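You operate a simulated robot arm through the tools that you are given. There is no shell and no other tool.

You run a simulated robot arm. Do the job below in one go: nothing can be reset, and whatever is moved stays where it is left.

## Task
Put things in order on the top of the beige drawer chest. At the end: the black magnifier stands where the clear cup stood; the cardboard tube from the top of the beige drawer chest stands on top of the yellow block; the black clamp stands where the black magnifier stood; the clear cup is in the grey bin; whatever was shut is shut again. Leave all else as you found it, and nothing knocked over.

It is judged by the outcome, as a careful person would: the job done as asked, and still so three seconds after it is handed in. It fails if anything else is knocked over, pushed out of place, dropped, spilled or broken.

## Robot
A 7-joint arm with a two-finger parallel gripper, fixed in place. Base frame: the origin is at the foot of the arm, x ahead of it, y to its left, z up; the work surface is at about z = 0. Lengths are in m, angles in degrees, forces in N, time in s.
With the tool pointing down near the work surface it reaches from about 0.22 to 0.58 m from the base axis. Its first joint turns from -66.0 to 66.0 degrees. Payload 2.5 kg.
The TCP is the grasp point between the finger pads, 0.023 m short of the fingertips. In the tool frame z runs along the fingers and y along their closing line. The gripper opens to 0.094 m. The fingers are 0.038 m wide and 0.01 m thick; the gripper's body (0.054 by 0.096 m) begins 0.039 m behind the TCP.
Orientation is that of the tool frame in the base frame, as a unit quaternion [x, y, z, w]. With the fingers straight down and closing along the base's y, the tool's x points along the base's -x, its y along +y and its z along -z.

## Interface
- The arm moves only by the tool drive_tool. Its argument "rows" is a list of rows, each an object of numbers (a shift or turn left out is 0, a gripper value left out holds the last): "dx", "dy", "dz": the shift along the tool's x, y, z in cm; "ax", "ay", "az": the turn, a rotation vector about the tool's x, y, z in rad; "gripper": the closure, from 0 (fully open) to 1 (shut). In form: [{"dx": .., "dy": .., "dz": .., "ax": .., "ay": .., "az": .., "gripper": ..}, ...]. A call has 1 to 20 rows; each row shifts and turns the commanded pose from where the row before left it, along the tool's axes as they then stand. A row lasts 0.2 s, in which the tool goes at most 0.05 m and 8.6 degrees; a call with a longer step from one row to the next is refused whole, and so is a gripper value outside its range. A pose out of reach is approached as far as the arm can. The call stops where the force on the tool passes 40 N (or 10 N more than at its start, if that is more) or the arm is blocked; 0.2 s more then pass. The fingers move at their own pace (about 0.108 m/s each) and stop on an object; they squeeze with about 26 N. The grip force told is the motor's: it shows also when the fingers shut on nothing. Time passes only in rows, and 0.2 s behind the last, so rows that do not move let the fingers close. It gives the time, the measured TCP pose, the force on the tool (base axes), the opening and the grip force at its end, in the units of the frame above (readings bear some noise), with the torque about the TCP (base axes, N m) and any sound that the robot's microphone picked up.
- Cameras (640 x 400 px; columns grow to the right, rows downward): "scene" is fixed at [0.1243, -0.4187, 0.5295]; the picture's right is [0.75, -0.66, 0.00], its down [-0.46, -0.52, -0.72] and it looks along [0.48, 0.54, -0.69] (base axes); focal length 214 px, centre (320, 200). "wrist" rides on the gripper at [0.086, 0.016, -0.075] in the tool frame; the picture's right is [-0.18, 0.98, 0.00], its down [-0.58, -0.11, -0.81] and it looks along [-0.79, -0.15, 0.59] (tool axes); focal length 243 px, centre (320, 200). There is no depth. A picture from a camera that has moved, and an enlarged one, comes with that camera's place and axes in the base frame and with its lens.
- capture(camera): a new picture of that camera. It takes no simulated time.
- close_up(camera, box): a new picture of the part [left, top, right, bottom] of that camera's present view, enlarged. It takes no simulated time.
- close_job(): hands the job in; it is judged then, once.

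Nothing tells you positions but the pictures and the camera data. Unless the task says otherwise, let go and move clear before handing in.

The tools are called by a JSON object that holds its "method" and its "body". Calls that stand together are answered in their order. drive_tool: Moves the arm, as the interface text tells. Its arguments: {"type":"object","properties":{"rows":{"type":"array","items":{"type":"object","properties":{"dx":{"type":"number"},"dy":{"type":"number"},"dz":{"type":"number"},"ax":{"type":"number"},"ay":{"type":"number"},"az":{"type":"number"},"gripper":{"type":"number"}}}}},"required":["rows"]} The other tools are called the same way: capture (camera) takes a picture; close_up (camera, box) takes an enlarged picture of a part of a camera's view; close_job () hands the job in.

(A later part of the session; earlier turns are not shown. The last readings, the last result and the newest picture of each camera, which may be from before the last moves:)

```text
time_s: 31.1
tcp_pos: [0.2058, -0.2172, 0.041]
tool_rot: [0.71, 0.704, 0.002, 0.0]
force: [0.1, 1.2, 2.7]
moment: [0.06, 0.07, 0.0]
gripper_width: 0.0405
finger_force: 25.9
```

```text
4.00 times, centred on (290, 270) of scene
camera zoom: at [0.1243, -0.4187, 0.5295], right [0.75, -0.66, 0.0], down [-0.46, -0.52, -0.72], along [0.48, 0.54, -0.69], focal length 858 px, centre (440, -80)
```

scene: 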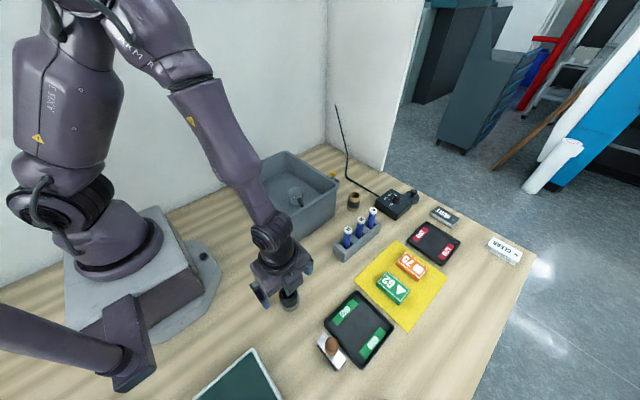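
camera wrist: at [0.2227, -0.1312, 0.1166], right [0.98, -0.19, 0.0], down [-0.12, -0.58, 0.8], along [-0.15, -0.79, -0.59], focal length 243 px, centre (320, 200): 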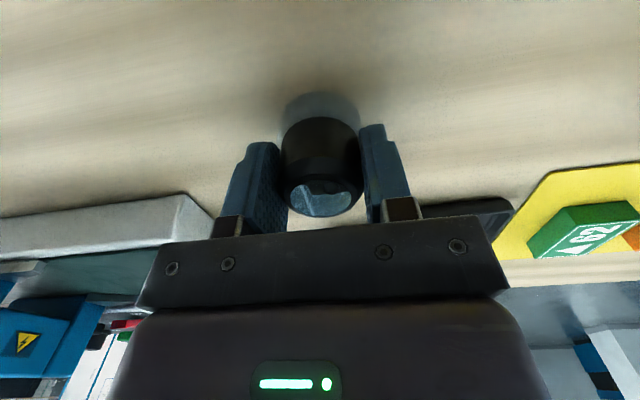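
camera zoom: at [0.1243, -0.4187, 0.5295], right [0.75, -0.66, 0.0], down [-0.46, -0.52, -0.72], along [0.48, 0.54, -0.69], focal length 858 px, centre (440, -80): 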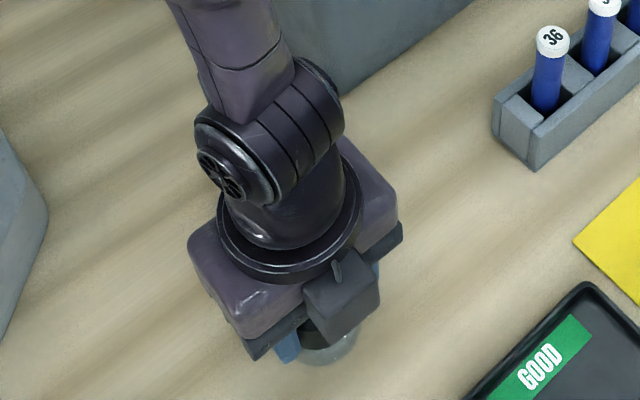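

The magnifier is held (opening 4.05 cm). I lift it and carry it to the cup's former spot (0.351, -0.452).

{"method": "drive_tool", "body": {"rows": [{"dz": -1}, {"dz": -2}, {"dz": -4}, {"dz": -4}, {"dz": -4}, {"dz": -1}, {}]}}

{"method": "drive_tool", "body": {"rows": [{"dx": -1.8, "dy": 1.1}, {"dx": -3.4, "dy": 2.1}, {"dx": -3.4, "dy": 2.1}, {"dx": -3.4, "dy": 2.1}, {"dx": -3.4, "dy": 2.1}, {"dx": -3.4, "dy": 2.1}, {"dx": -3, "dy": 1.9}, {"dx": -1.6, "dy": 1.0}, {}]}}

{"method": "capture", "body": {"camera": "scene"}}

{"method": "capture", "body": {"camera": "wrist"}}

```text
time_s: 32.7
tcp_pos: [0.2061, -0.2183, 0.2014]
tool_rot: [0.711, 0.703, 0.003, 0.0]
force: [-0.8, -0.1, -0.3]
moment: [-0.04, 0.0, -0.03]
gripper_width: 0.0406
finger_force: 26.0
```

```text
time_s: 34.7
tcp_pos: [0.3486, -0.4534, 0.2021]
tool_rot: [0.711, 0.703, 0.002, -0.002]
force: [0.4, -1.0, -0.8]
moment: [-0.03, 0.01, 0.03]
gripper_width: 0.0402
finger_force: 26.2
```

```text
taken
```

scene: 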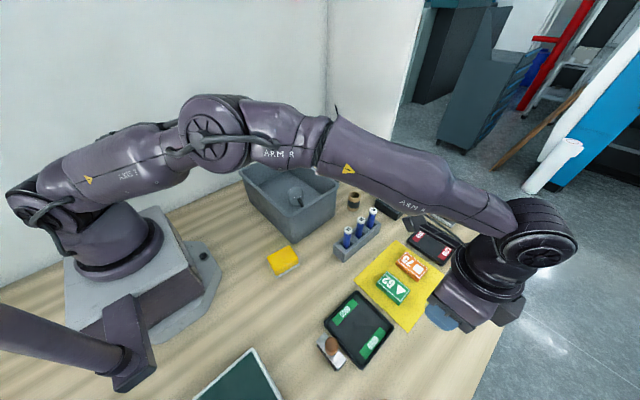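

```text
taken
camera wrist: at [0.3664, -0.3668, 0.2764], right [0.98, -0.19, 0.0], down [-0.12, -0.58, 0.8], along [-0.15, -0.79, -0.6], focal length 243 px, centre (320, 200)
```

wrist: 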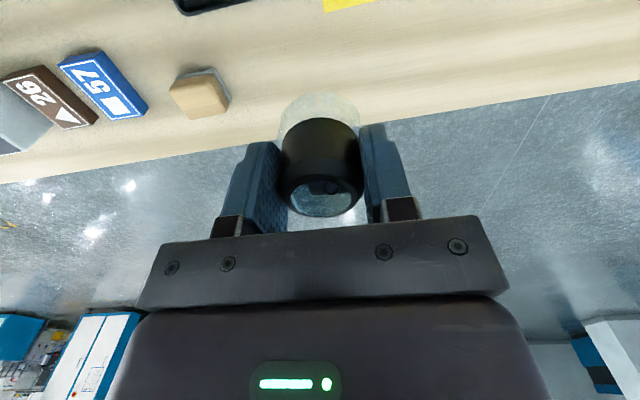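

The magnifier is above the vacated spot; I correct by a couple of millimetres and lower to just above the bench.

{"method": "drive_tool", "body": {"rows": [{"dx": 0.15, "dy": 0.25, "dz": 2}, {"dz": 4}, {"dz": 4}, {"dz": 3}, {"dz": 1.7}, {"dz": 0.7}, {}]}}

{"method": "capture", "body": {"camera": "wrist"}}

{"method": "close_up", "body": {"camera": "scene", "box": [370, 290, 470, 390]}}

```text
time_s: 36.3
tcp_pos: [0.3511, -0.4513, 0.0481]
tool_rot: [0.711, 0.703, 0.002, 0.0]
force: [0.1, 0.1, -0.3]
moment: [0.01, -0.01, 0.0]
gripper_width: 0.0403
finger_force: 25.6
```

```text
taken
camera wrist: at [0.3682, -0.3646, 0.1225], right [0.98, -0.19, 0.0], down [-0.12, -0.58, 0.8], along [-0.15, -0.79, -0.59], focal length 243 px, centre (320, 200)
```

wrist: 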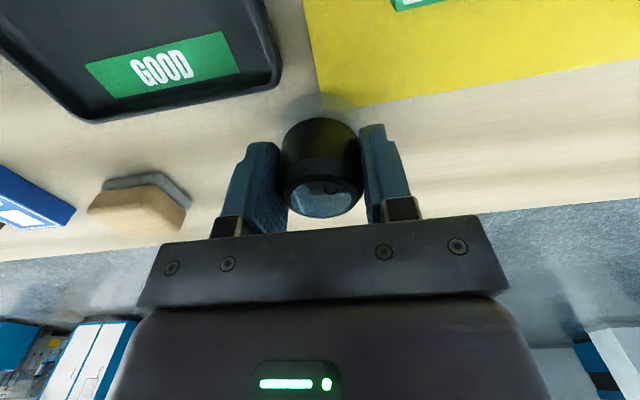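

```text
4.00 times, centred on (420, 340) of scene
camera zoom: at [0.1243, -0.4187, 0.5295], right [0.75, -0.66, 0.0], down [-0.46, -0.52, -0.72], along [0.48, 0.54, -0.69], focal length 858 px, centre (-80, -360)
```

zoom: 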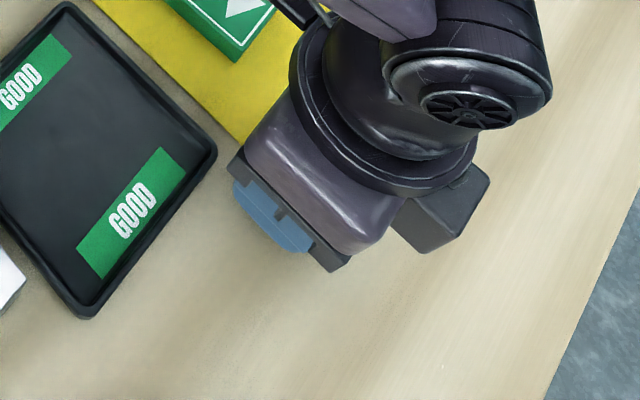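

It hangs about 7 mm above the bench. I lower in small steps until it touches.

{"method": "drive_tool", "body": {"rows": [{"dz": 0.25}, {"dz": 0.2}, {"dz": 0.1}, {}]}}

```text
time_s: 37.3
tcp_pos: [0.3508, -0.4516, 0.0432]
tool_rot: [0.71, 0.704, 0.002, 0.001]
force: [-2.4, 5.6, 16.3]
moment: [0.42, 0.0, 0.1]
gripper_width: 0.0405
finger_force: 26.3
```

Contact is felt slightly early on the +y side, where the thin yellow mat's corner lies under the spot where the cup stood too. I ease off the preload a little before letting go.

{"method": "drive_tool", "body": {"rows": [{"dz": -0.07}, {}]}}

{"method": "close_up", "body": {"camera": "wrist", "box": [250, 60, 420, 230]}}

```text
time_s: 37.9
tcp_pos: [0.351, -0.4525, 0.0433]
tool_rot: [0.711, 0.704, 0.002, 0.001]
force: [3.7, -0.1, 9.7]
moment: [0.07, -0.25, -0.03]
gripper_width: 0.0402
finger_force: 25.9
```

```text
2.35 times, centred on (335, 145) of wrist
camera zoom: at [0.3682, -0.3655, 0.1182], right [0.98, -0.19, 0.01], down [-0.12, -0.58, 0.81], along [-0.15, -0.79, -0.59], focal length 571 px, centre (285, 329)
```

zoom: 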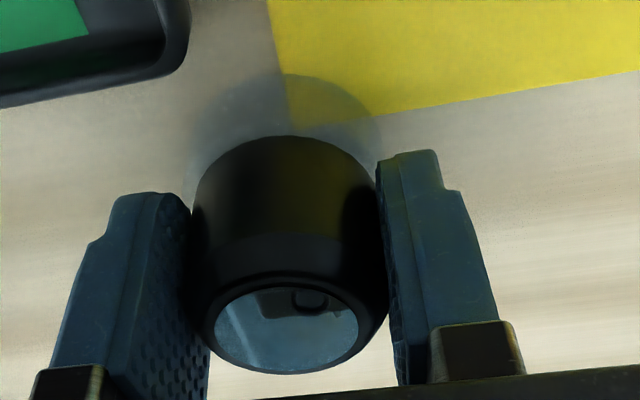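

The magnifier is resting at the cup's old spot, upright. I release it and rise straight up.

{"method": "drive_tool", "body": {"rows": [{"gripper": 0.5}, {"gripper": 0.3}, {"gripper": 0.15}, {"gripper": 0.15}, {"dz": -1}, {"dz": -1.5}, {"dz": -3}, {"dz": -4}, {"dz": -4}, {"dz": -4.5}, {"dz": -4.5}, {}]}}

{"method": "close_up", "body": {"camera": "scene", "box": [370, 280, 480, 390]}}

{"method": "capture", "body": {"camera": "wrist"}}

```text
time_s: 40.5
tcp_pos: [0.35, -0.4543, 0.2665]
tool_rot: [0.711, 0.704, 0.001, 0.0]
force: [0.2, -0.6, 0.6]
moment: [0.0, 0.0, 0.0]
gripper_width: 0.0797
finger_force: 0.1
```

```text
3.64 times, centred on (425, 335) of scene
camera zoom: at [0.1243, -0.4187, 0.5295], right [0.75, -0.66, 0.0], down [-0.46, -0.52, -0.72], along [0.48, 0.54, -0.69], focal length 780 px, centre (-62, -291)
```

zoom: 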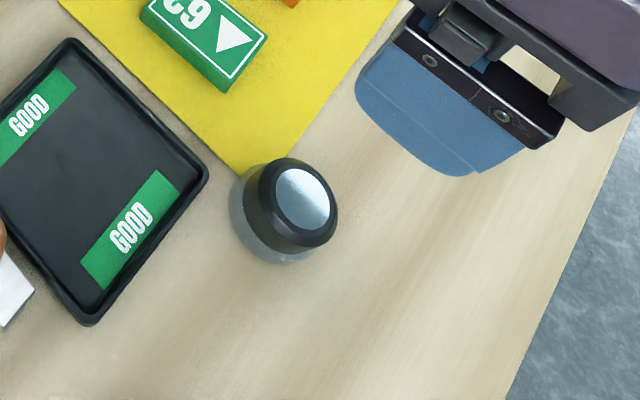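

```text
taken
camera wrist: at [0.366, -0.3679, 0.3405], right [0.98, -0.19, 0.0], down [-0.12, -0.58, 0.8], along [-0.15, -0.79, -0.59], focal length 243 px, centre (320, 200)
```

wrist: 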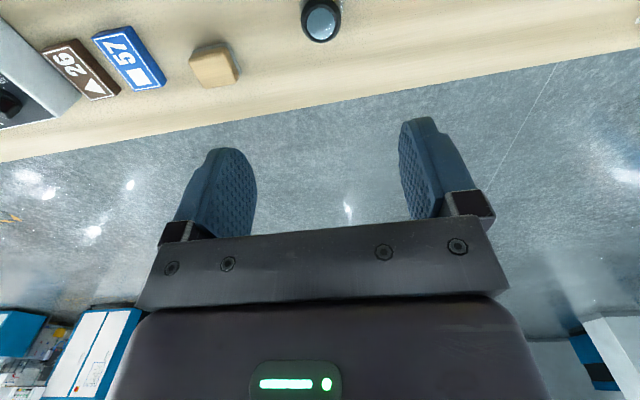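

The magnifier stands upright at the cup's old spot. Next comes the clamp at about (0.585, 0.018); I go back toward the bin at height and turn the tool to look forward at it and its neighbours.

{"method": "drive_tool", "body": {"rows": [{"dx": 2, "dz": -1}, {"dx": 4, "dy": 0.2, "dz": -1}, {"dx": 4.2, "dy": 0.2, "dz": -1}, {"dx": 4.2, "dy": 0.2}, {"dx": 4.2, "dy": 0.2}, {"dx": 4.2, "dy": 0.2}, {"dx": 4.2, "dy": 0.2}, {"dx": 4.2, "dy": 0.2}, {"dx": 4.2, "dy": 0.2}, {"dx": 2, "dy": 0.2}]}}

{"method": "drive_tool", "body": {"rows": [{"az": -0.1428}, {"az": -0.1428}, {"az": -0.1428}, {"az": -0.1428}, {"az": -0.1428}, {"az": -0.1428}, {"az": -0.1428}, {"az": -0.1428}, {"az": -0.1428}, {"az": -0.1428}, {"az": -0.1428}, {"gripper": 0}]}}

{"method": "capture", "body": {"camera": "wrist"}}

{"method": "capture", "body": {"camera": "scene"}}

```text
time_s: 42.7
tcp_pos: [0.372, -0.0774, 0.2973]
tool_rot: [0.71, 0.704, 0.002, 0.0]
force: [0.5, -0.7, -0.1]
moment: [0.02, -0.01, 0.03]
gripper_width: 0.08
finger_force: 0.0
```

```text
time_s: 45.3
tcp_pos: [0.3713, -0.0786, 0.2987]
tool_rot: [0.005, 1.0, 0.002, 0.001]
force: [-0.8, 0.7, -0.2]
moment: [-0.01, -0.02, 0.0]
gripper_width: 0.0943
finger_force: 0.0
```

```text
taken
camera wrist: at [0.2857, -0.0613, 0.373], right [0.19, 0.98, 0.0], down [0.58, -0.12, 0.81], along [0.79, -0.15, -0.59], focal length 243 px, centre (320, 200)
```

wrist: 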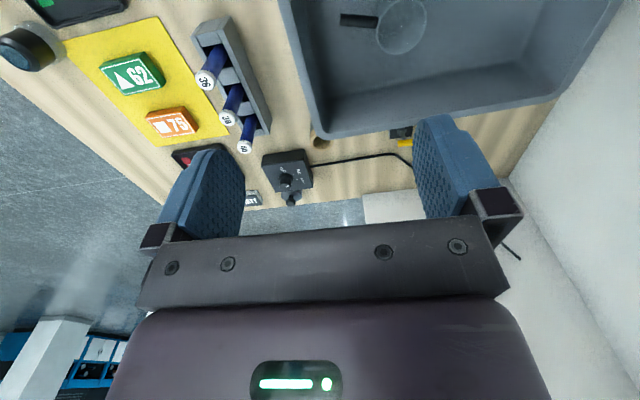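

```text
taken
```

scene: 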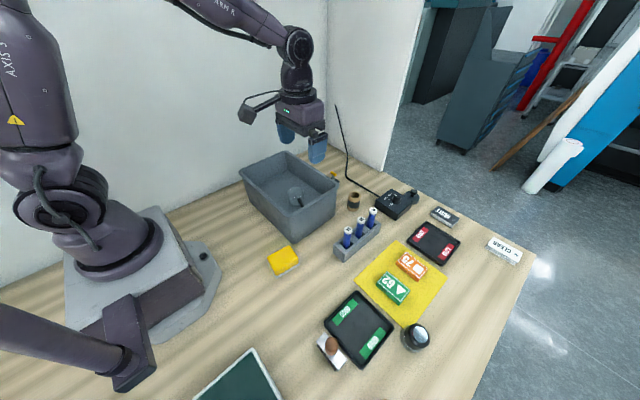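

The clamp is partly hidden behind a finger. I move forward and left above the bin for a clear view of it.

{"method": "drive_tool", "body": {"rows": [{"dx": -2.7, "dy": 3}, {"dx": -2.7, "dy": 3}, {"dx": -2.7, "dy": 3}, {}]}}

{"method": "capture", "body": {"camera": "wrist"}}

{"method": "close_up", "body": {"camera": "wrist", "box": [250, 30, 410, 150]}}

{"method": "close_up", "body": {"camera": "scene", "box": [315, 155, 365, 195]}}

```text
time_s: 46.3
tcp_pos: [0.4556, 0.0097, 0.2997]
tool_rot: [0.006, 1.0, 0.002, 0.002]
force: [-0.7, -0.2, -0.4]
moment: [0.0, 0.0, -0.04]
gripper_width: 0.0943
finger_force: 0.0
```

```text
taken
camera wrist: at [0.3697, 0.0278, 0.3738], right [0.19, 0.98, 0.0], down [0.58, -0.12, 0.81], along [0.79, -0.15, -0.59], focal length 243 px, centre (320, 200)
```

wrist: 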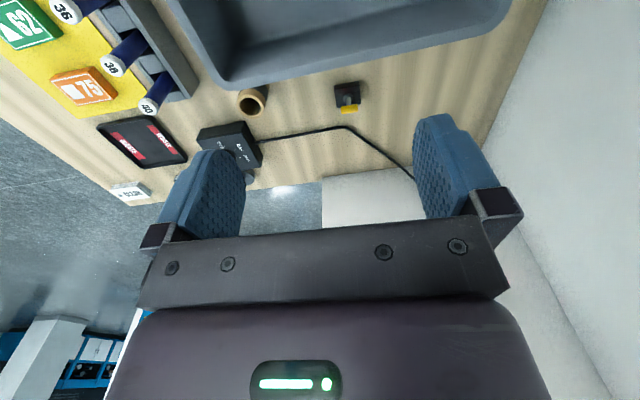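

```text
3.33 times, centred on (330, 90) of wrist
camera zoom: at [0.3697, 0.0278, 0.3738], right [0.19, 0.98, 0.0], down [0.58, -0.12, 0.81], along [0.79, -0.15, -0.59], focal length 809 px, centre (287, 567)
```

zoom: 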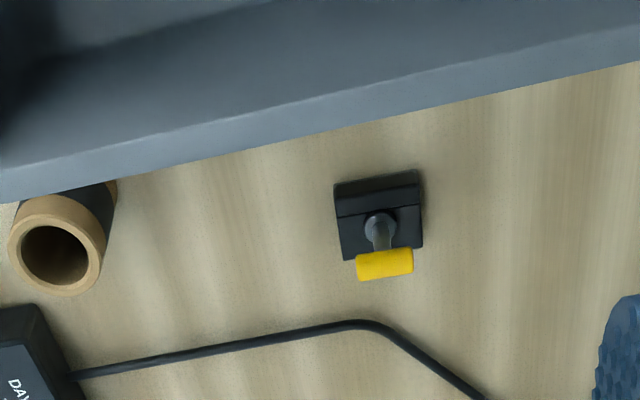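

```text
10.00 times, centred on (340, 175) of scene
camera zoom: at [0.1243, -0.4186, 0.5295], right [0.75, -0.66, 0.0], down [-0.46, -0.52, -0.72], along [0.48, 0.54, -0.69], focal length 2145 px, centre (120, 450)
```

zoom: 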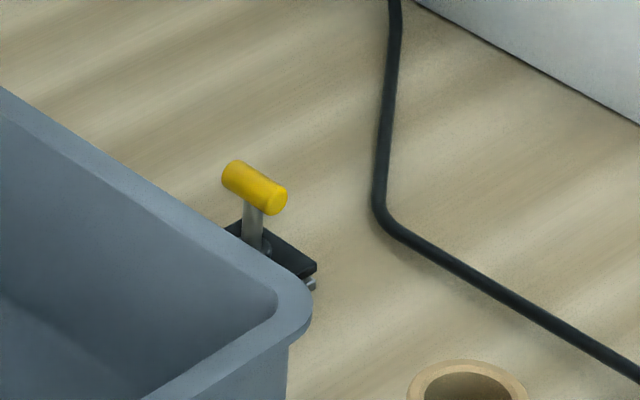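

The clamp is a black body about 4 × 4 cm at (0.583, 0.033) with a yellow T-bar running along y at about (0.590, 0.033, 0.046), which I can grip across x. I turn back to that yaw and move above it.

{"method": "drive_tool", "body": {"rows": [{"az": 0.1428}, {"az": 0.1428}, {"az": 0.1428}, {"az": 0.1428}, {"az": 0.1428}, {"az": 0.1428}, {"az": 0.1428}, {"az": 0.1428}, {"az": 0.1428}, {"az": 0.1428}, {"az": 0.1428}, {}]}}

{"method": "drive_tool", "body": {"rows": [{"dy": 3.3, "dx": 0.8}, {"dy": 3.3, "dx": 0.8}, {"dy": 3.3, "dx": 0.7}, {"dy": 3.3}, {"dz": 3}, {"dz": 3}, {"dz": 3}, {}]}}

{"method": "capture", "body": {"camera": "wrist"}}

{"method": "capture", "body": {"camera": "scene"}}

```text
time_s: 48.9
tcp_pos: [0.4536, 0.0098, 0.3]
tool_rot: [0.712, 0.703, 0.002, 0.0]
force: [0.2, 1.3, -0.6]
moment: [0.01, -0.03, -0.02]
gripper_width: 0.0938
finger_force: 0.1
```

```text
time_s: 50.7
tcp_pos: [0.5811, 0.032, 0.2075]
tool_rot: [0.71, 0.704, 0.003, 0.0]
force: [0.1, 0.2, 0.1]
moment: [-0.03, 0.0, 0.0]
gripper_width: 0.094
finger_force: 0.1
out of reach, approached as far as the arm can: row 4
```

```text
taken
camera wrist: at [0.5982, 0.1194, 0.2831], right [0.98, -0.19, 0.0], down [-0.12, -0.58, 0.8], along [-0.15, -0.79, -0.59], focal length 243 px, centre (320, 200)
```

wrist: 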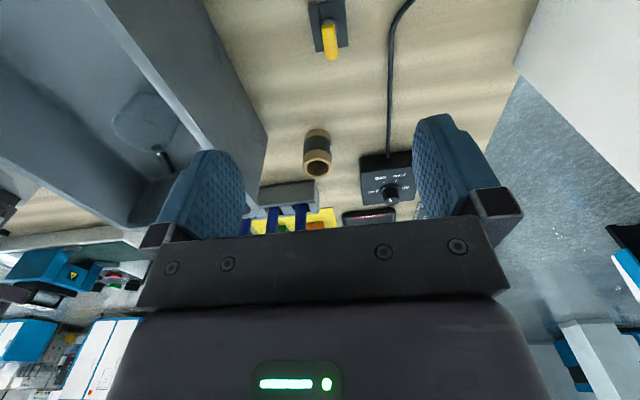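

```text
taken
```

scene: 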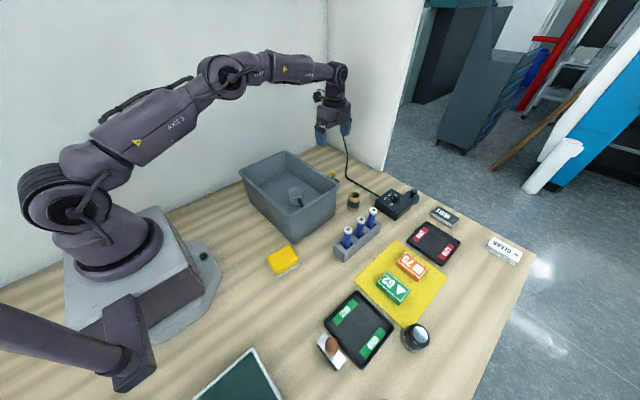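

At this height the arm reached x = 0.581 and the bar is at about (0.591, 0.031). I try another centimetre forward here.

{"method": "drive_tool", "body": {"rows": [{"dy": 0.9}, {}]}}

{"method": "close_up", "body": {"camera": "wrist", "box": [280, 0, 380, 80]}}

```text
time_s: 51.3
tcp_pos: [0.59, 0.0324, 0.208]
tool_rot: [0.71, 0.704, 0.001, 0.0]
force: [-0.2, 0.4, -0.4]
moment: [0.01, -0.01, 0.01]
gripper_width: 0.094
finger_force: 0.1
```

```text
5.00 times, centred on (330, 40) of wrist
camera zoom: at [0.6069, 0.1191, 0.2833], right [0.98, -0.19, 0.0], down [-0.12, -0.58, 0.8], along [-0.15, -0.79, -0.59], focal length 1213 px, centre (270, 1000)
```

zoom: 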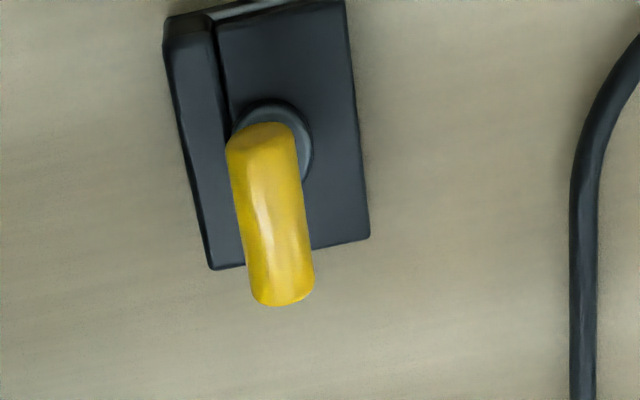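

The TCP reaches x = 0.59 here; the bar is centred at about (0.591, 0.030) and runs along y. I part-close the fingers (to stay clear of the cable), and lower step by step to z ≈ 0.05.

{"method": "drive_tool", "body": {"rows": [{"dx": -0.2, "dy": 0.1, "gripper": 0.4}, {"dz": 3}, {"dz": 3}, {"dz": 3}, {"dz": 2}, {}]}}

{"method": "capture", "body": {"camera": "wrist"}}

{"method": "capture", "body": {"camera": "scene"}}

```text
time_s: 52.7
tcp_pos: [0.5919, 0.0297, 0.0988]
tool_rot: [0.711, 0.703, 0.002, 0.0]
force: [-0.7, 0.2, 0.1]
moment: [0.03, -0.05, 0.06]
gripper_width: 0.0566
finger_force: 0.0
```

```text
taken
camera wrist: at [0.6093, 0.1171, 0.1739], right [0.98, -0.19, 0.0], down [-0.12, -0.58, 0.8], along [-0.15, -0.79, -0.59], focal length 243 px, centre (320, 200)
```

wrist: 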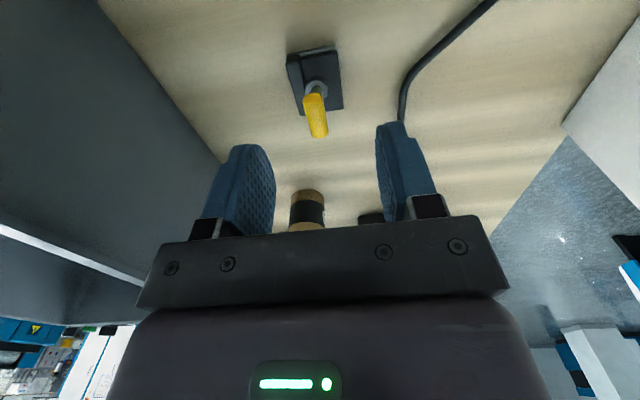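

```text
taken
```

scene: 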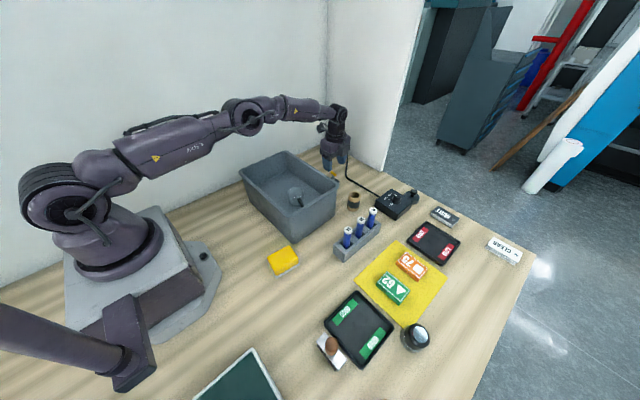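

The bar is centred between the fingers. I continue down to z ≈ 0.049.

{"method": "drive_tool", "body": {"rows": [{"dz": 2}, {"dz": 1.5}, {"dz": 1}, {"dz": 0.4}, {}]}}

{"method": "close_up", "body": {"camera": "wrist", "box": [190, 40, 450, 240]}}

{"method": "close_up", "body": {"camera": "scene", "box": [280, 90, 400, 220]}}

```text
time_s: 53.9
tcp_pos: [0.5917, 0.0302, 0.0501]
tool_rot: [0.71, 0.705, 0.003, 0.001]
force: [0.1, 0.2, -0.9]
moment: [0.03, 0.0, -0.01]
gripper_width: 0.0563
finger_force: 0.0
```

```text
2.00 times, centred on (320, 140) of wrist
camera zoom: at [0.6088, 0.1166, 0.1249], right [0.98, -0.19, 0.0], down [-0.12, -0.58, 0.8], along [-0.15, -0.79, -0.59], focal length 485 px, centre (320, 320)
```

zoom: 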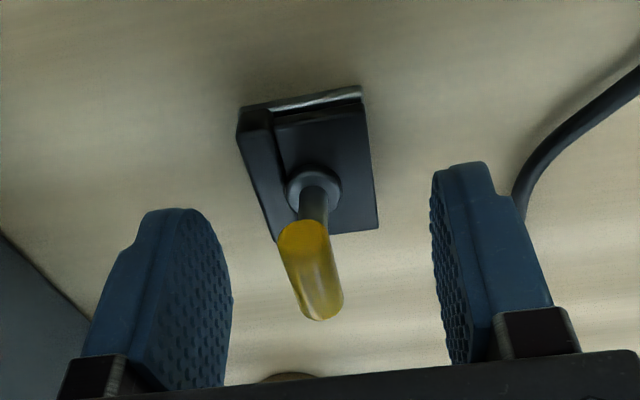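

```text
3.08 times, centred on (340, 155) of scene
camera zoom: at [0.1243, -0.4187, 0.5295], right [0.75, -0.66, 0.0], down [-0.46, -0.52, -0.72], along [0.48, 0.54, -0.69], focal length 660 px, centre (258, 338)
```

zoom: 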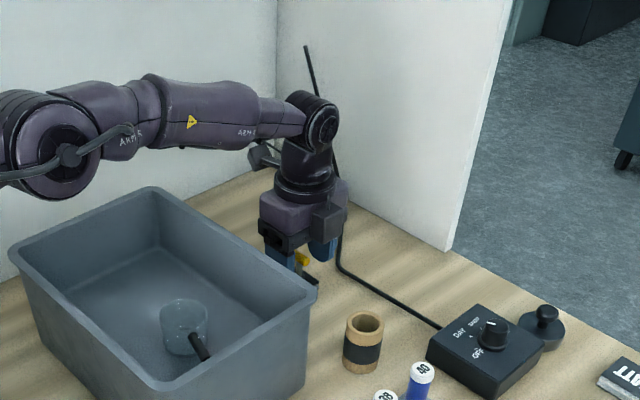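

The yellow bar lies between the pads. I close the fingers on it.

{"method": "drive_tool", "body": {"rows": [{"dz": 0.2, "gripper": 0.55}, {"gripper": 0.7}, {"gripper": 0.85}, {"gripper": 1}, {"gripper": 1}, {"gripper": 1}]}}

{"method": "close_up", "body": {"camera": "wrist", "box": [190, 40, 450, 240]}}

```text
time_s: 55.3
tcp_pos: [0.5908, 0.0302, 0.0479]
tool_rot: [0.71, 0.704, 0.002, 0.0]
force: [-1.1, 0.1, 1.0]
moment: [0.03, 0.03, -0.02]
gripper_width: 0.0126
finger_force: 26.2
```

```text
2.00 times, centred on (320, 140) of wrist
camera zoom: at [0.6089, 0.1165, 0.1231], right [0.98, -0.19, 0.0], down [-0.12, -0.58, 0.8], along [-0.15, -0.79, -0.59], focal length 485 px, centre (320, 320)
```

zoom: 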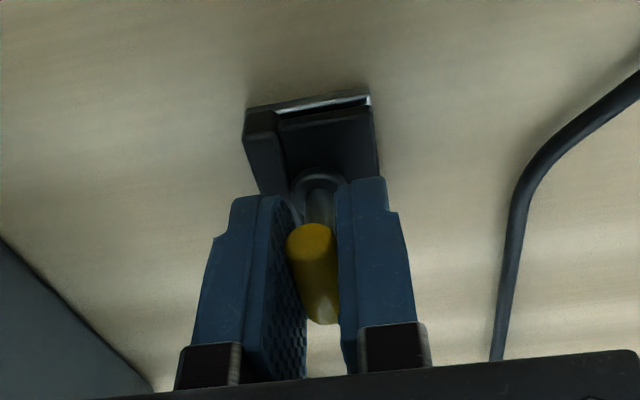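

The bar is gripped (opening 1.26 cm). I lift straight up, then draw back and rise before carrying it across.

{"method": "drive_tool", "body": {"rows": [{"dz": -0.5}, {"dz": -1.5}, {"dz": -3}, {"dz": -4}, {"dz": -3}, {"dy": -2, "dz": -3}, {"dy": -3, "dz": -3}, {"dy": -3, "dz": -3}, {}]}}

{"method": "close_up", "body": {"camera": "wrist", "box": [190, 40, 450, 240]}}

{"method": "capture", "body": {"camera": "scene"}}

```text
time_s: 57.3
tcp_pos: [0.5115, 0.0312, 0.2588]
tool_rot: [0.71, 0.704, 0.004, 0.001]
force: [0.8, -0.1, -0.7]
moment: [-0.02, 0.02, 0.0]
gripper_width: 0.0125
finger_force: 26.1
```

```text
2.00 times, centred on (320, 140) of wrist
camera zoom: at [0.5282, 0.1188, 0.333], right [0.98, -0.19, 0.0], down [-0.12, -0.58, 0.8], along [-0.15, -0.79, -0.59], focal length 485 px, centre (320, 320)
```

zoom: 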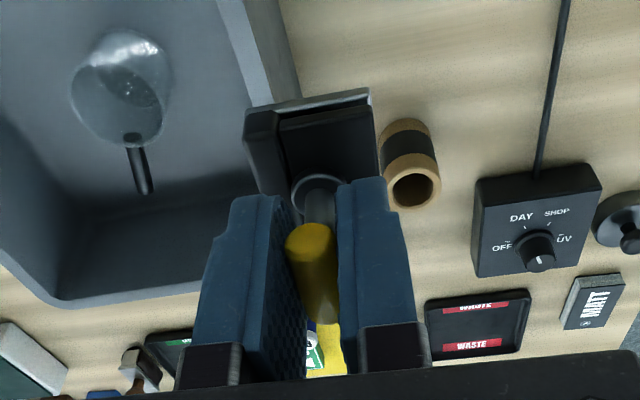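

```text
taken
```

scene: 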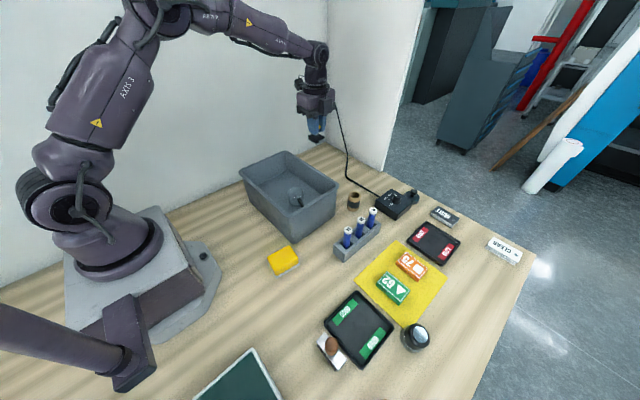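

The clamp hangs steady, with no swing. I carry it level to above the magnifier's former spot.

{"method": "drive_tool", "body": {"rows": [{"dx": -1.3, "dy": -1.5}, {"dx": -2.6, "dy": -3.1}, {"dx": -2.6, "dy": -3.1}, {"dx": -2.6, "dy": -3.1}, {"dx": -2.6, "dy": -3.1}, {"dx": -2.6, "dy": -3.1}, {"dx": -2.6, "dy": -3.1}, {"dx": -2.6, "dy": -3.1}, {"dx": -2.6, "dy": -3.1}, {"dx": -2, "dy": -2.5}, {"dx": -1, "dy": -1.2}, {}]}}

{"method": "capture", "body": {"camera": "wrist"}}

{"method": "capture", "body": {"camera": "scene"}}

```text
time_s: 59.9
tcp_pos: [0.2101, -0.2189, 0.2539]
tool_rot: [0.711, 0.703, 0.002, 0.0]
force: [-1.2, 0.3, -0.6]
moment: [-0.01, -0.01, 0.02]
gripper_width: 0.0126
finger_force: 25.7
```

```text
taken
camera wrist: at [0.227, -0.1309, 0.3295], right [0.98, -0.19, 0.0], down [-0.12, -0.58, 0.8], along [-0.15, -0.79, -0.59], focal length 243 px, centre (320, 200)
```

wrist: 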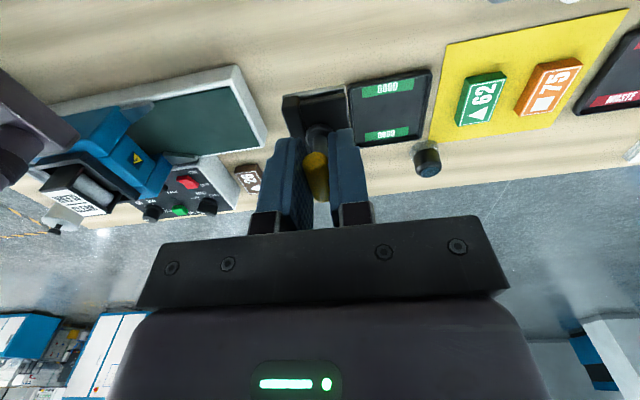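

```text
taken
```

scene: 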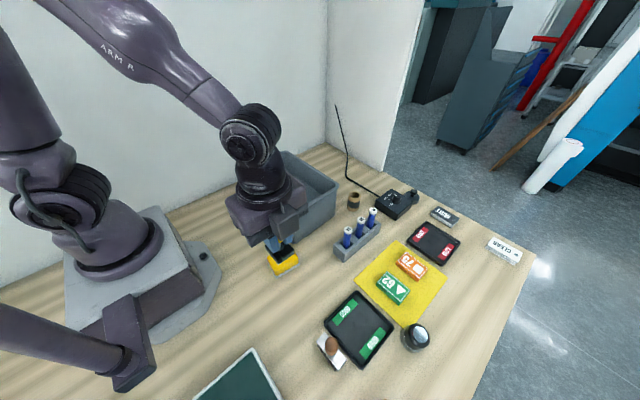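

The clamp is above the spot (TCP 0.210, -0.219). I lower to just above the bench.

{"method": "drive_tool", "body": {"rows": [{"dz": 3}, {"dz": 4}, {"dz": 4}, {"dz": 4}, {"dz": 3}, {"dz": 1.5}, {"dz": 0.4}, {}]}}

{"method": "drive_tool", "body": {"rows": [{"dz": 0.25}, {"dz": 0.2}, {"dz": 0.15}, {}]}}

{"method": "close_up", "body": {"camera": "wrist", "box": [190, 40, 450, 240]}}

{"method": "close_up", "body": {"camera": "scene", "box": [230, 210, 350, 330]}}

```text
time_s: 61.7
tcp_pos: [0.2088, -0.2167, 0.056]
tool_rot: [0.71, 0.704, 0.003, 0.0]
force: [0.8, -0.4, -0.4]
moment: [-0.01, 0.01, 0.0]
gripper_width: 0.0126
finger_force: 26.7
```

```text
time_s: 62.7
tcp_pos: [0.2096, -0.2174, 0.0505]
tool_rot: [0.71, 0.704, 0.002, 0.0]
force: [-0.8, 0.2, -1.2]
moment: [-0.02, 0.01, -0.01]
gripper_width: 0.0124
finger_force: 25.7
```

```text
2.00 times, centred on (320, 140) of wrist
camera zoom: at [0.2268, -0.1301, 0.1253], right [0.98, -0.19, 0.0], down [-0.12, -0.58, 0.8], along [-0.15, -0.79, -0.59], focal length 485 px, centre (320, 320)
```

zoom: 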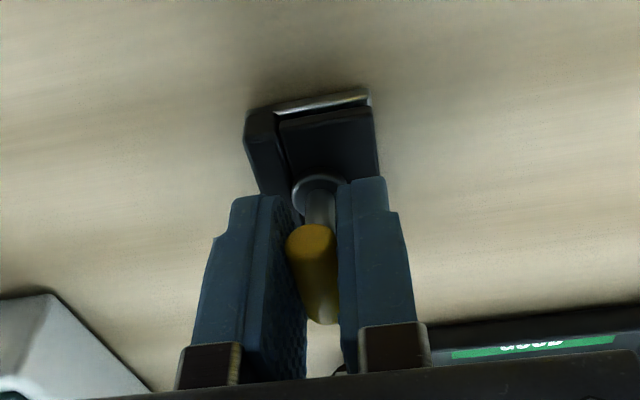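

```text
3.33 times, centred on (290, 270) of scene
camera zoom: at [0.1243, -0.4187, 0.5295], right [0.75, -0.66, 0.0], down [-0.46, -0.52, -0.72], along [0.48, 0.54, -0.69], focal length 715 px, centre (420, -33)
```

zoom: 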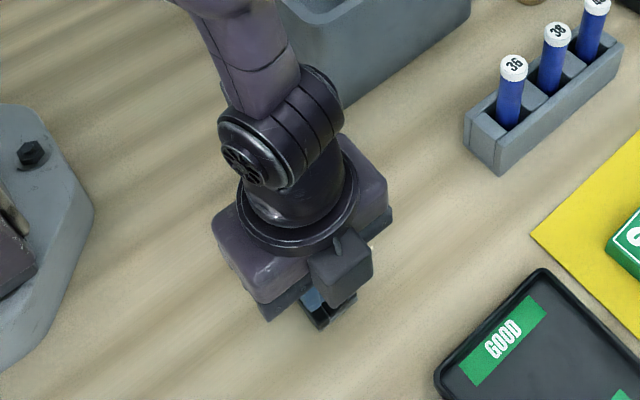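

It hovers about 2 mm up with the body's centre some 4 mm off target, so I shift slightly and then touch down.

{"method": "drive_tool", "body": {"rows": [{"dx": -0.35, "dy": 0.35}, {"dz": 0.12}, {"dz": 0.1}, {}]}}

```text
time_s: 63.7
tcp_pos: [0.2122, -0.2207, 0.0486]
tool_rot: [0.71, 0.704, 0.004, 0.0]
force: [0.6, -0.4, -0.1]
moment: [-0.03, 0.01, 0.05]
gripper_width: 0.0127
finger_force: 25.9
```

{"method": "drive_tool", "body": {"rows": [{"dz": 0.08}, {"dz": 0.05}, {}]}}

```text
time_s: 64.5
tcp_pos: [0.2133, -0.2205, 0.0471]
tool_rot: [0.71, 0.704, 0.003, -0.001]
force: [-3.5, 3.5, 22.5]
moment: [0.03, 0.29, 0.02]
gripper_width: 0.0127
finger_force: 25.6
```

It is now on the bench (22 N contact). I ease off slightly, open the fingers a little, and rise straight up.

{"method": "drive_tool", "body": {"rows": [{"dz": -0.08}, {"gripper": 0.85}, {"gripper": 0.7}, {"gripper": 0.5}, {"gripper": 0.4}, {}, {"dz": -0.5}, {"dz": -1}, {"dz": -2}, {"dz": -4}, {"dz": -4}, {"dz": -4}, {"dz": -4}, {}]}}

{"method": "close_up", "body": {"camera": "scene", "box": [230, 210, 350, 330]}}

{"method": "capture", "body": {"camera": "wrist"}}

{"method": "capture", "body": {"camera": "scene"}}

```text
time_s: 67.5
tcp_pos: [0.2104, -0.2222, 0.2444]
tool_rot: [0.711, 0.703, 0.002, 0.0]
force: [0.5, -0.6, 0.1]
moment: [0.02, 0.0, 0.0]
gripper_width: 0.0565
finger_force: 0.0
```

```text
3.33 times, centred on (290, 270) of scene
camera zoom: at [0.1243, -0.4187, 0.5295], right [0.75, -0.66, 0.0], down [-0.46, -0.52, -0.72], along [0.48, 0.54, -0.69], focal length 715 px, centre (420, -33)
```

zoom: 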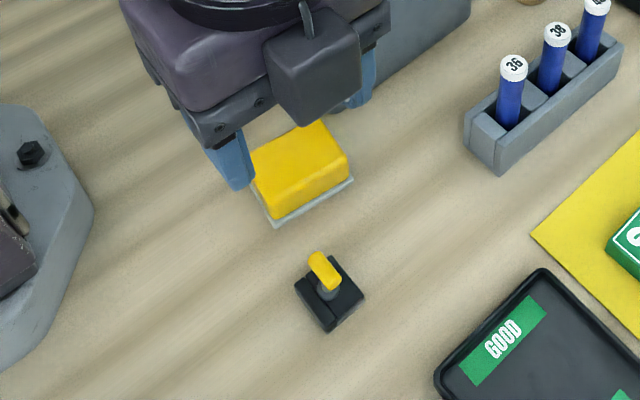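

```text
taken
camera wrist: at [0.2275, -0.1363, 0.3187], right [0.98, -0.19, 0.0], down [-0.12, -0.58, 0.8], along [-0.15, -0.79, -0.59], focal length 243 px, centre (320, 200)
```

wrist: 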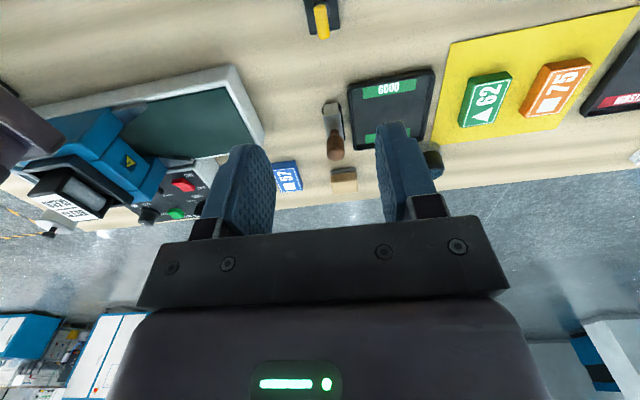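

```text
taken
```

scene: 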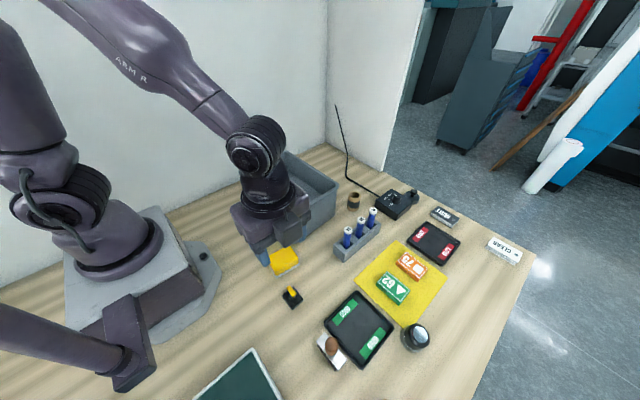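

The clamp stands upright near the magnifier's former spot. I'll enlarge both views to judge how exact the placement is.

{"method": "close_up", "body": {"camera": "scene", "box": [265, 275, 315, 325]}}

{"method": "close_up", "body": {"camera": "wrist", "box": [280, 0, 360, 50]}}

```text
8.00 times, centred on (290, 300) of scene
camera zoom: at [0.1243, -0.4187, 0.5295], right [0.75, -0.66, 0.0], down [-0.46, -0.52, -0.72], along [0.48, 0.54, -0.69], focal length 1716 px, centre (560, -600)
```

zoom: 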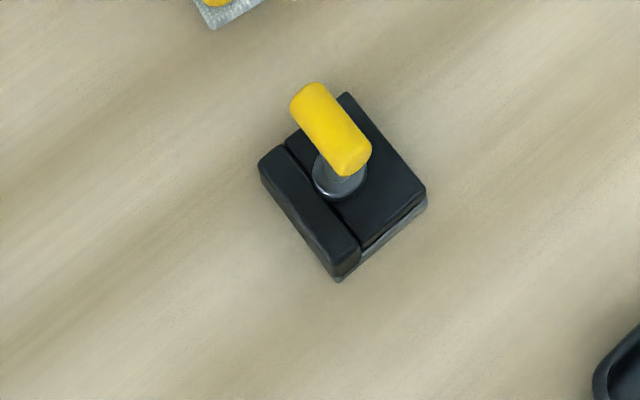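

```text
8.00 times, centred on (320, 25) of wrist
camera zoom: at [0.2275, -0.1363, 0.3187], right [0.98, -0.19, 0.0], down [-0.12, -0.58, 0.8], along [-0.15, -0.79, -0.59], focal length 1941 px, centre (320, 1600)
```

zoom: 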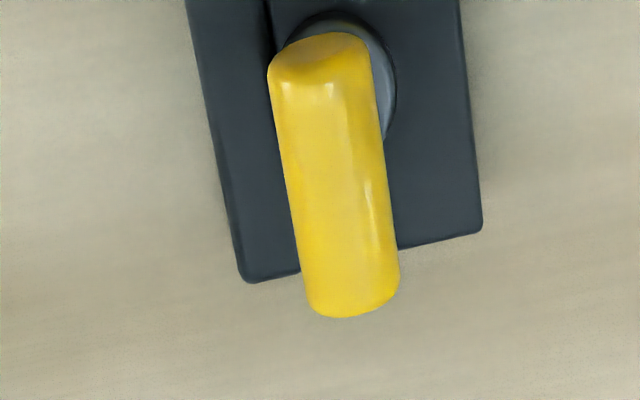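

Compared with the magnifier's marked spot, the clamp stands about 7 mm too far in +x. I'll regrip it gently and shift it those few millimetres.

{"method": "drive_tool", "body": {"rows": [{"dx": 0.15, "dy": 0.3, "dz": 3}, {"dz": 4}, {"dz": 4}, {"dz": 4}, {"dz": 2.5}, {"dz": 1.3}, {"dz": 0.6}, {}]}}

{"method": "close_up", "body": {"camera": "wrist", "box": [190, 40, 450, 240]}}

```text
time_s: 69.3
tcp_pos: [0.2148, -0.219, 0.0484]
tool_rot: [0.711, 0.704, 0.002, 0.0]
force: [-0.4, 0.2, 0.1]
moment: [-0.02, -0.01, 0.03]
gripper_width: 0.0564
finger_force: 0.0
```

```text
2.00 times, centred on (320, 140) of wrist
camera zoom: at [0.2323, -0.1326, 0.123], right [0.98, -0.19, 0.0], down [-0.12, -0.58, 0.8], along [-0.15, -0.79, -0.59], focal length 485 px, centre (320, 320)
```

zoom: 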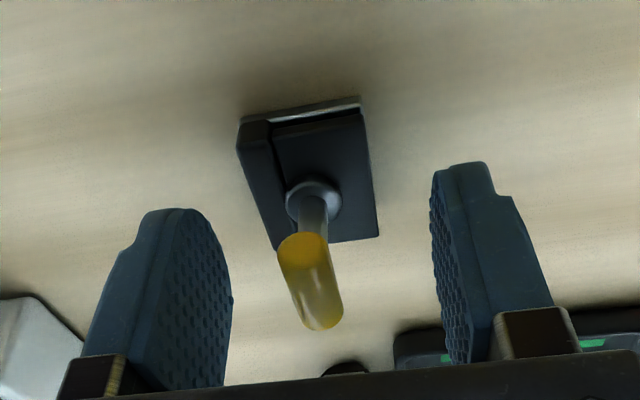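

The bar is again centred between the fingers. I close, lift 5 mm, shift 8 mm toward -x, and set it down.

{"method": "drive_tool", "body": {"rows": [{"gripper": 0.55}, {"gripper": 0.7}, {"gripper": 0.85}, {"gripper": 1}, {"gripper": 1}, {"gripper": 1}, {"dz": -0.25}, {"dz": -0.25}, {}, {"dy": -0.4}, {"dy": -0.4}, {}]}}

{"method": "drive_tool", "body": {"rows": [{"dz": 0.2}, {"dz": 0.15}, {"dz": 0.1}, {}]}}

```text
time_s: 71.9
tcp_pos: [0.2079, -0.2194, 0.0537]
tool_rot: [0.71, 0.704, 0.002, -0.001]
force: [-0.4, -0.3, 0.2]
moment: [0.01, 0.02, 0.0]
gripper_width: 0.0127
finger_force: 26.1
```

```text
time_s: 72.9
tcp_pos: [0.2076, -0.2192, 0.05]
tool_rot: [0.71, 0.704, 0.003, 0.0]
force: [-1.1, 0.1, -0.8]
moment: [0.03, 0.02, -0.02]
gripper_width: 0.0128
finger_force: 25.7
```

{"method": "drive_tool", "body": {"rows": [{"dz": 0.1}, {"dz": 0.07}, {}]}}

```text
time_s: 73.7
tcp_pos: [0.2074, -0.2196, 0.0477]
tool_rot: [0.711, 0.703, 0.002, 0.0]
force: [-4.0, 2.4, 22.4]
moment: [0.03, 0.27, 0.03]
gripper_width: 0.013
finger_force: 25.9
```

The clamp is down again at (0.207, -0.219). I ease off, open, and rise straight up.

{"method": "drive_tool", "body": {"rows": [{"dz": -0.08}, {"gripper": 0.85}, {"gripper": 0.7}, {"gripper": 0.5}, {"gripper": 0.4}, {}, {"dz": -0.5}, {"dz": -1}, {"dz": -2}, {"dz": -4}, {"dz": -4}, {"dz": -4}, {"dz": -4}, {"dz": -4}, {}]}}

{"method": "close_up", "body": {"camera": "scene", "box": [265, 275, 315, 325]}}

{"method": "close_up", "body": {"camera": "scene", "box": [240, 230, 330, 310]}}

```text
time_s: 76.9
tcp_pos: [0.2064, -0.2213, 0.2827]
tool_rot: [0.71, 0.704, 0.003, 0.0]
force: [0.0, -0.6, -0.5]
moment: [-0.02, -0.01, -0.03]
gripper_width: 0.0566
finger_force: 0.1
```

```text
8.00 times, centred on (290, 300) of scene
camera zoom: at [0.1243, -0.4187, 0.5295], right [0.75, -0.66, 0.0], down [-0.46, -0.52, -0.72], along [0.48, 0.54, -0.69], focal length 1716 px, centre (560, -600)
```

zoom: 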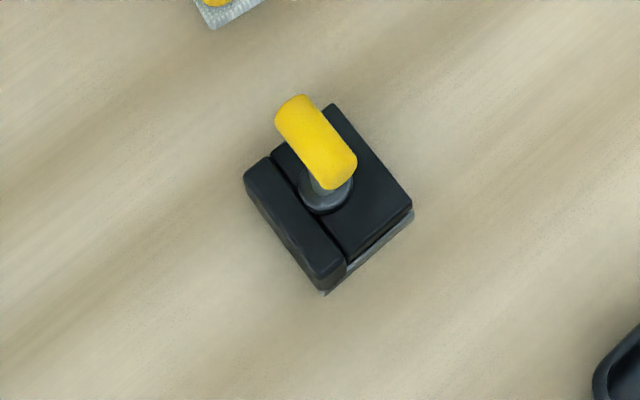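

```text
5.00 times, centred on (285, 270) of scene
camera zoom: at [0.1243, -0.4187, 0.5295], right [0.75, -0.66, 0.0], down [-0.46, -0.52, -0.72], along [0.48, 0.54, -0.69], focal length 1072 px, centre (495, -150)
```

zoom: 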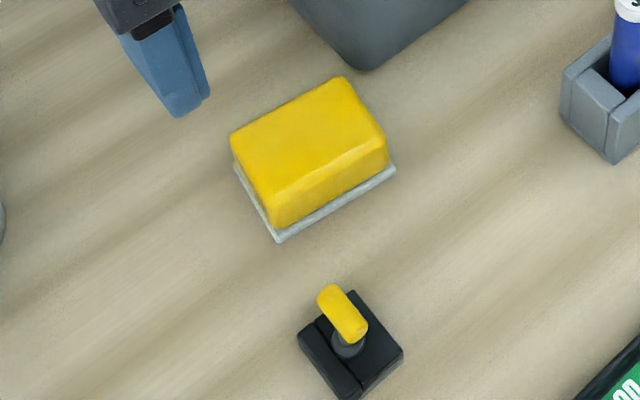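

The clamp now stands exactly at the magnifier's former spot. Next is the cardboard tube at about (0.545, -0.115); I move above it with the fingers part-open because the bin's corner is near.

{"method": "drive_tool", "body": {"rows": [{"dx": 0.6, "dy": 2}, {"dx": 1.2, "dy": 4}, {"dx": 1.2, "dy": 4}, {"dx": 1.2, "dy": 4}, {"dx": 1.2, "dy": 4}, {"dx": 1.2, "dy": 4}, {"dx": 1.2, "dy": 4}, {"dx": 1.2, "dy": 4}, {"dx": 1.3, "dy": 3.8}, {"dz": 3}, {"dz": 3}, {}]}}

{"method": "capture", "body": {"camera": "wrist"}}

{"method": "close_up", "body": {"camera": "wrist", "box": [250, 0, 400, 100]}}

{"method": "capture", "body": {"camera": "scene"}}

```text
time_s: 79.5
tcp_pos: [0.5461, -0.1203, 0.2255]
tool_rot: [0.71, 0.705, 0.003, 0.0]
force: [0.2, -0.1, 0.6]
moment: [0.04, 0.0, -0.02]
gripper_width: 0.0565
finger_force: 0.0
```

```text
taken
camera wrist: at [0.5632, -0.0341, 0.2991], right [0.98, -0.19, 0.0], down [-0.12, -0.58, 0.8], along [-0.15, -0.79, -0.59], focal length 243 px, centre (320, 200)
```

wrist: 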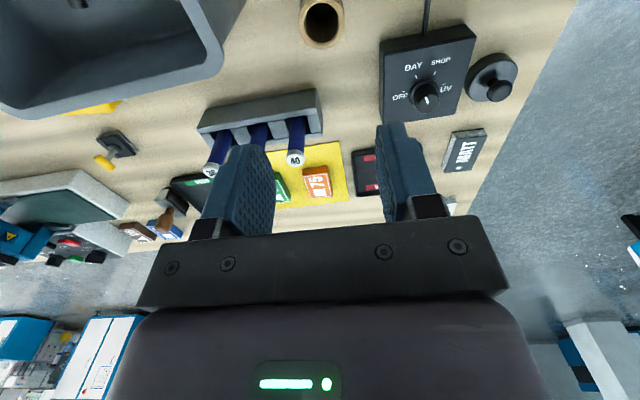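

```text
4.00 times, centred on (325, 50) of wrist
camera zoom: at [0.5632, -0.0341, 0.2991], right [0.98, -0.19, 0.0], down [-0.12, -0.58, 0.8], along [-0.15, -0.79, -0.59], focal length 970 px, centre (300, 800)
```

zoom: 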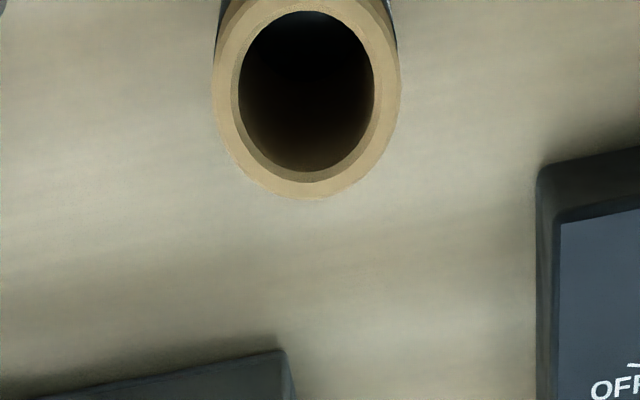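

```text
taken
```

scene: 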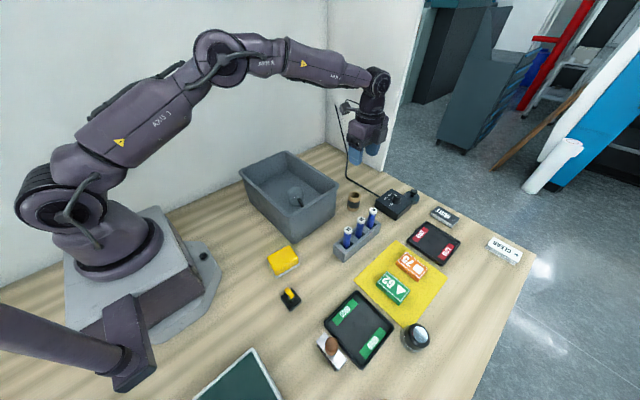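

The tube stands at about (0.552, -0.109), 6 cm tall and 4 cm across. I align and lower to z ≈ 0.10, then check the view.

{"method": "drive_tool", "body": {"rows": [{"dx": 1.0, "dy": 0.6, "dz": 2}, {"dz": 4}, {"dz": 4}, {"dz": 2.5}, {}]}}

{"method": "capture", "body": {"camera": "wrist"}}

{"method": "close_up", "body": {"camera": "scene", "box": [290, 110, 420, 240]}}

```text
time_s: 80.7
tcp_pos: [0.553, -0.1108, 0.0996]
tool_rot: [0.711, 0.703, 0.003, -0.001]
force: [-0.7, -1.4, -0.4]
moment: [0.04, 0.0, 0.03]
gripper_width: 0.0564
finger_force: 0.0
```

```text
taken
camera wrist: at [0.5695, -0.0243, 0.1749], right [0.98, -0.19, 0.0], down [-0.12, -0.58, 0.8], along [-0.15, -0.79, -0.59], focal length 243 px, centre (320, 200)
```

wrist: 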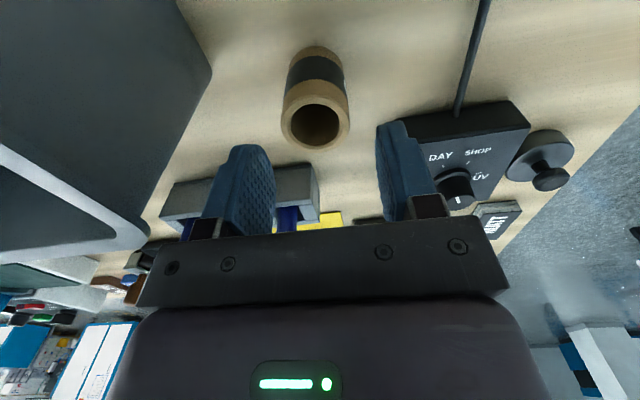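

```text
3.08 times, centred on (355, 175) of scene
camera zoom: at [0.1243, -0.4187, 0.5295], right [0.75, -0.66, 0.0], down [-0.46, -0.52, -0.72], along [0.48, 0.54, -0.69], focal length 660 px, centre (212, 277)
```

zoom: 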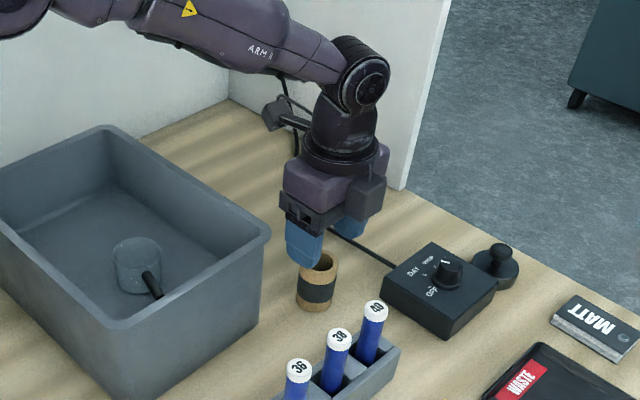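

The tube is centred in x and about 4 mm toward +y of the TCP; I nudge, lower to z ≈ 0.042 and then close.

{"method": "drive_tool", "body": {"rows": [{"dx": 0.3, "dz": 1.5}, {"dz": 1.5}, {"dz": 1.5}, {"dz": 0.9}, {"dz": 0.35}, {}]}}

{"method": "close_up", "body": {"camera": "wrist", "box": [100, 40, 450, 240]}}

{"method": "close_up", "body": {"camera": "scene", "box": [310, 130, 410, 230]}}

```text
time_s: 82.1
tcp_pos: [0.5533, -0.1075, 0.043]
tool_rot: [0.711, 0.704, 0.003, 0.0]
force: [0.3, 0.1, 0.2]
moment: [0.02, -0.01, 0.04]
gripper_width: 0.0565
finger_force: 0.0
```

```text
1.83 times, centred on (275, 140) of wrist
camera zoom: at [0.5706, -0.0207, 0.1175], right [0.98, -0.19, 0.0], down [-0.12, -0.58, 0.8], along [-0.15, -0.79, -0.59], focal length 444 px, centre (402, 310)
```

zoom: 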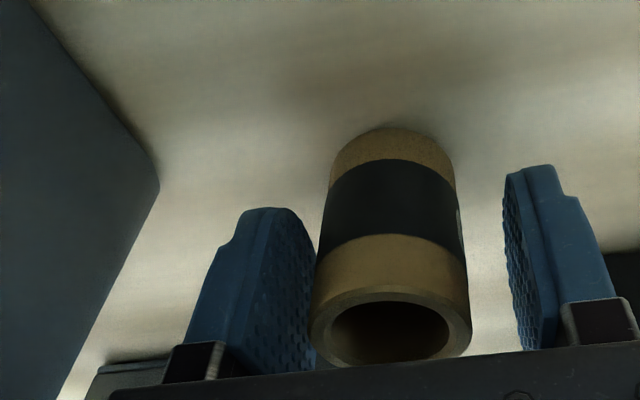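

```text
4.00 times, centred on (360, 180) of scene
camera zoom: at [0.1243, -0.4187, 0.5295], right [0.75, -0.66, 0.0], down [-0.46, -0.52, -0.72], along [0.48, 0.54, -0.69], focal length 858 px, centre (160, 280)
```

zoom: 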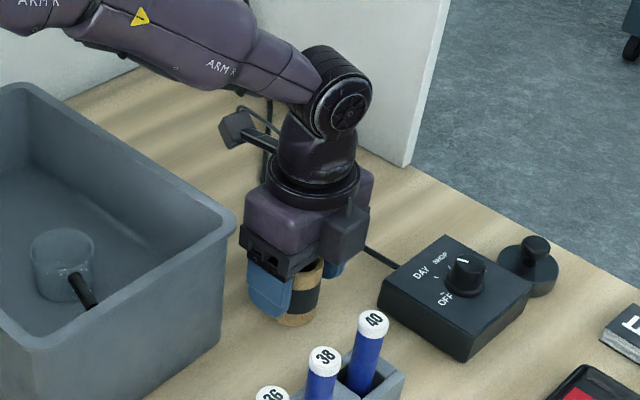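

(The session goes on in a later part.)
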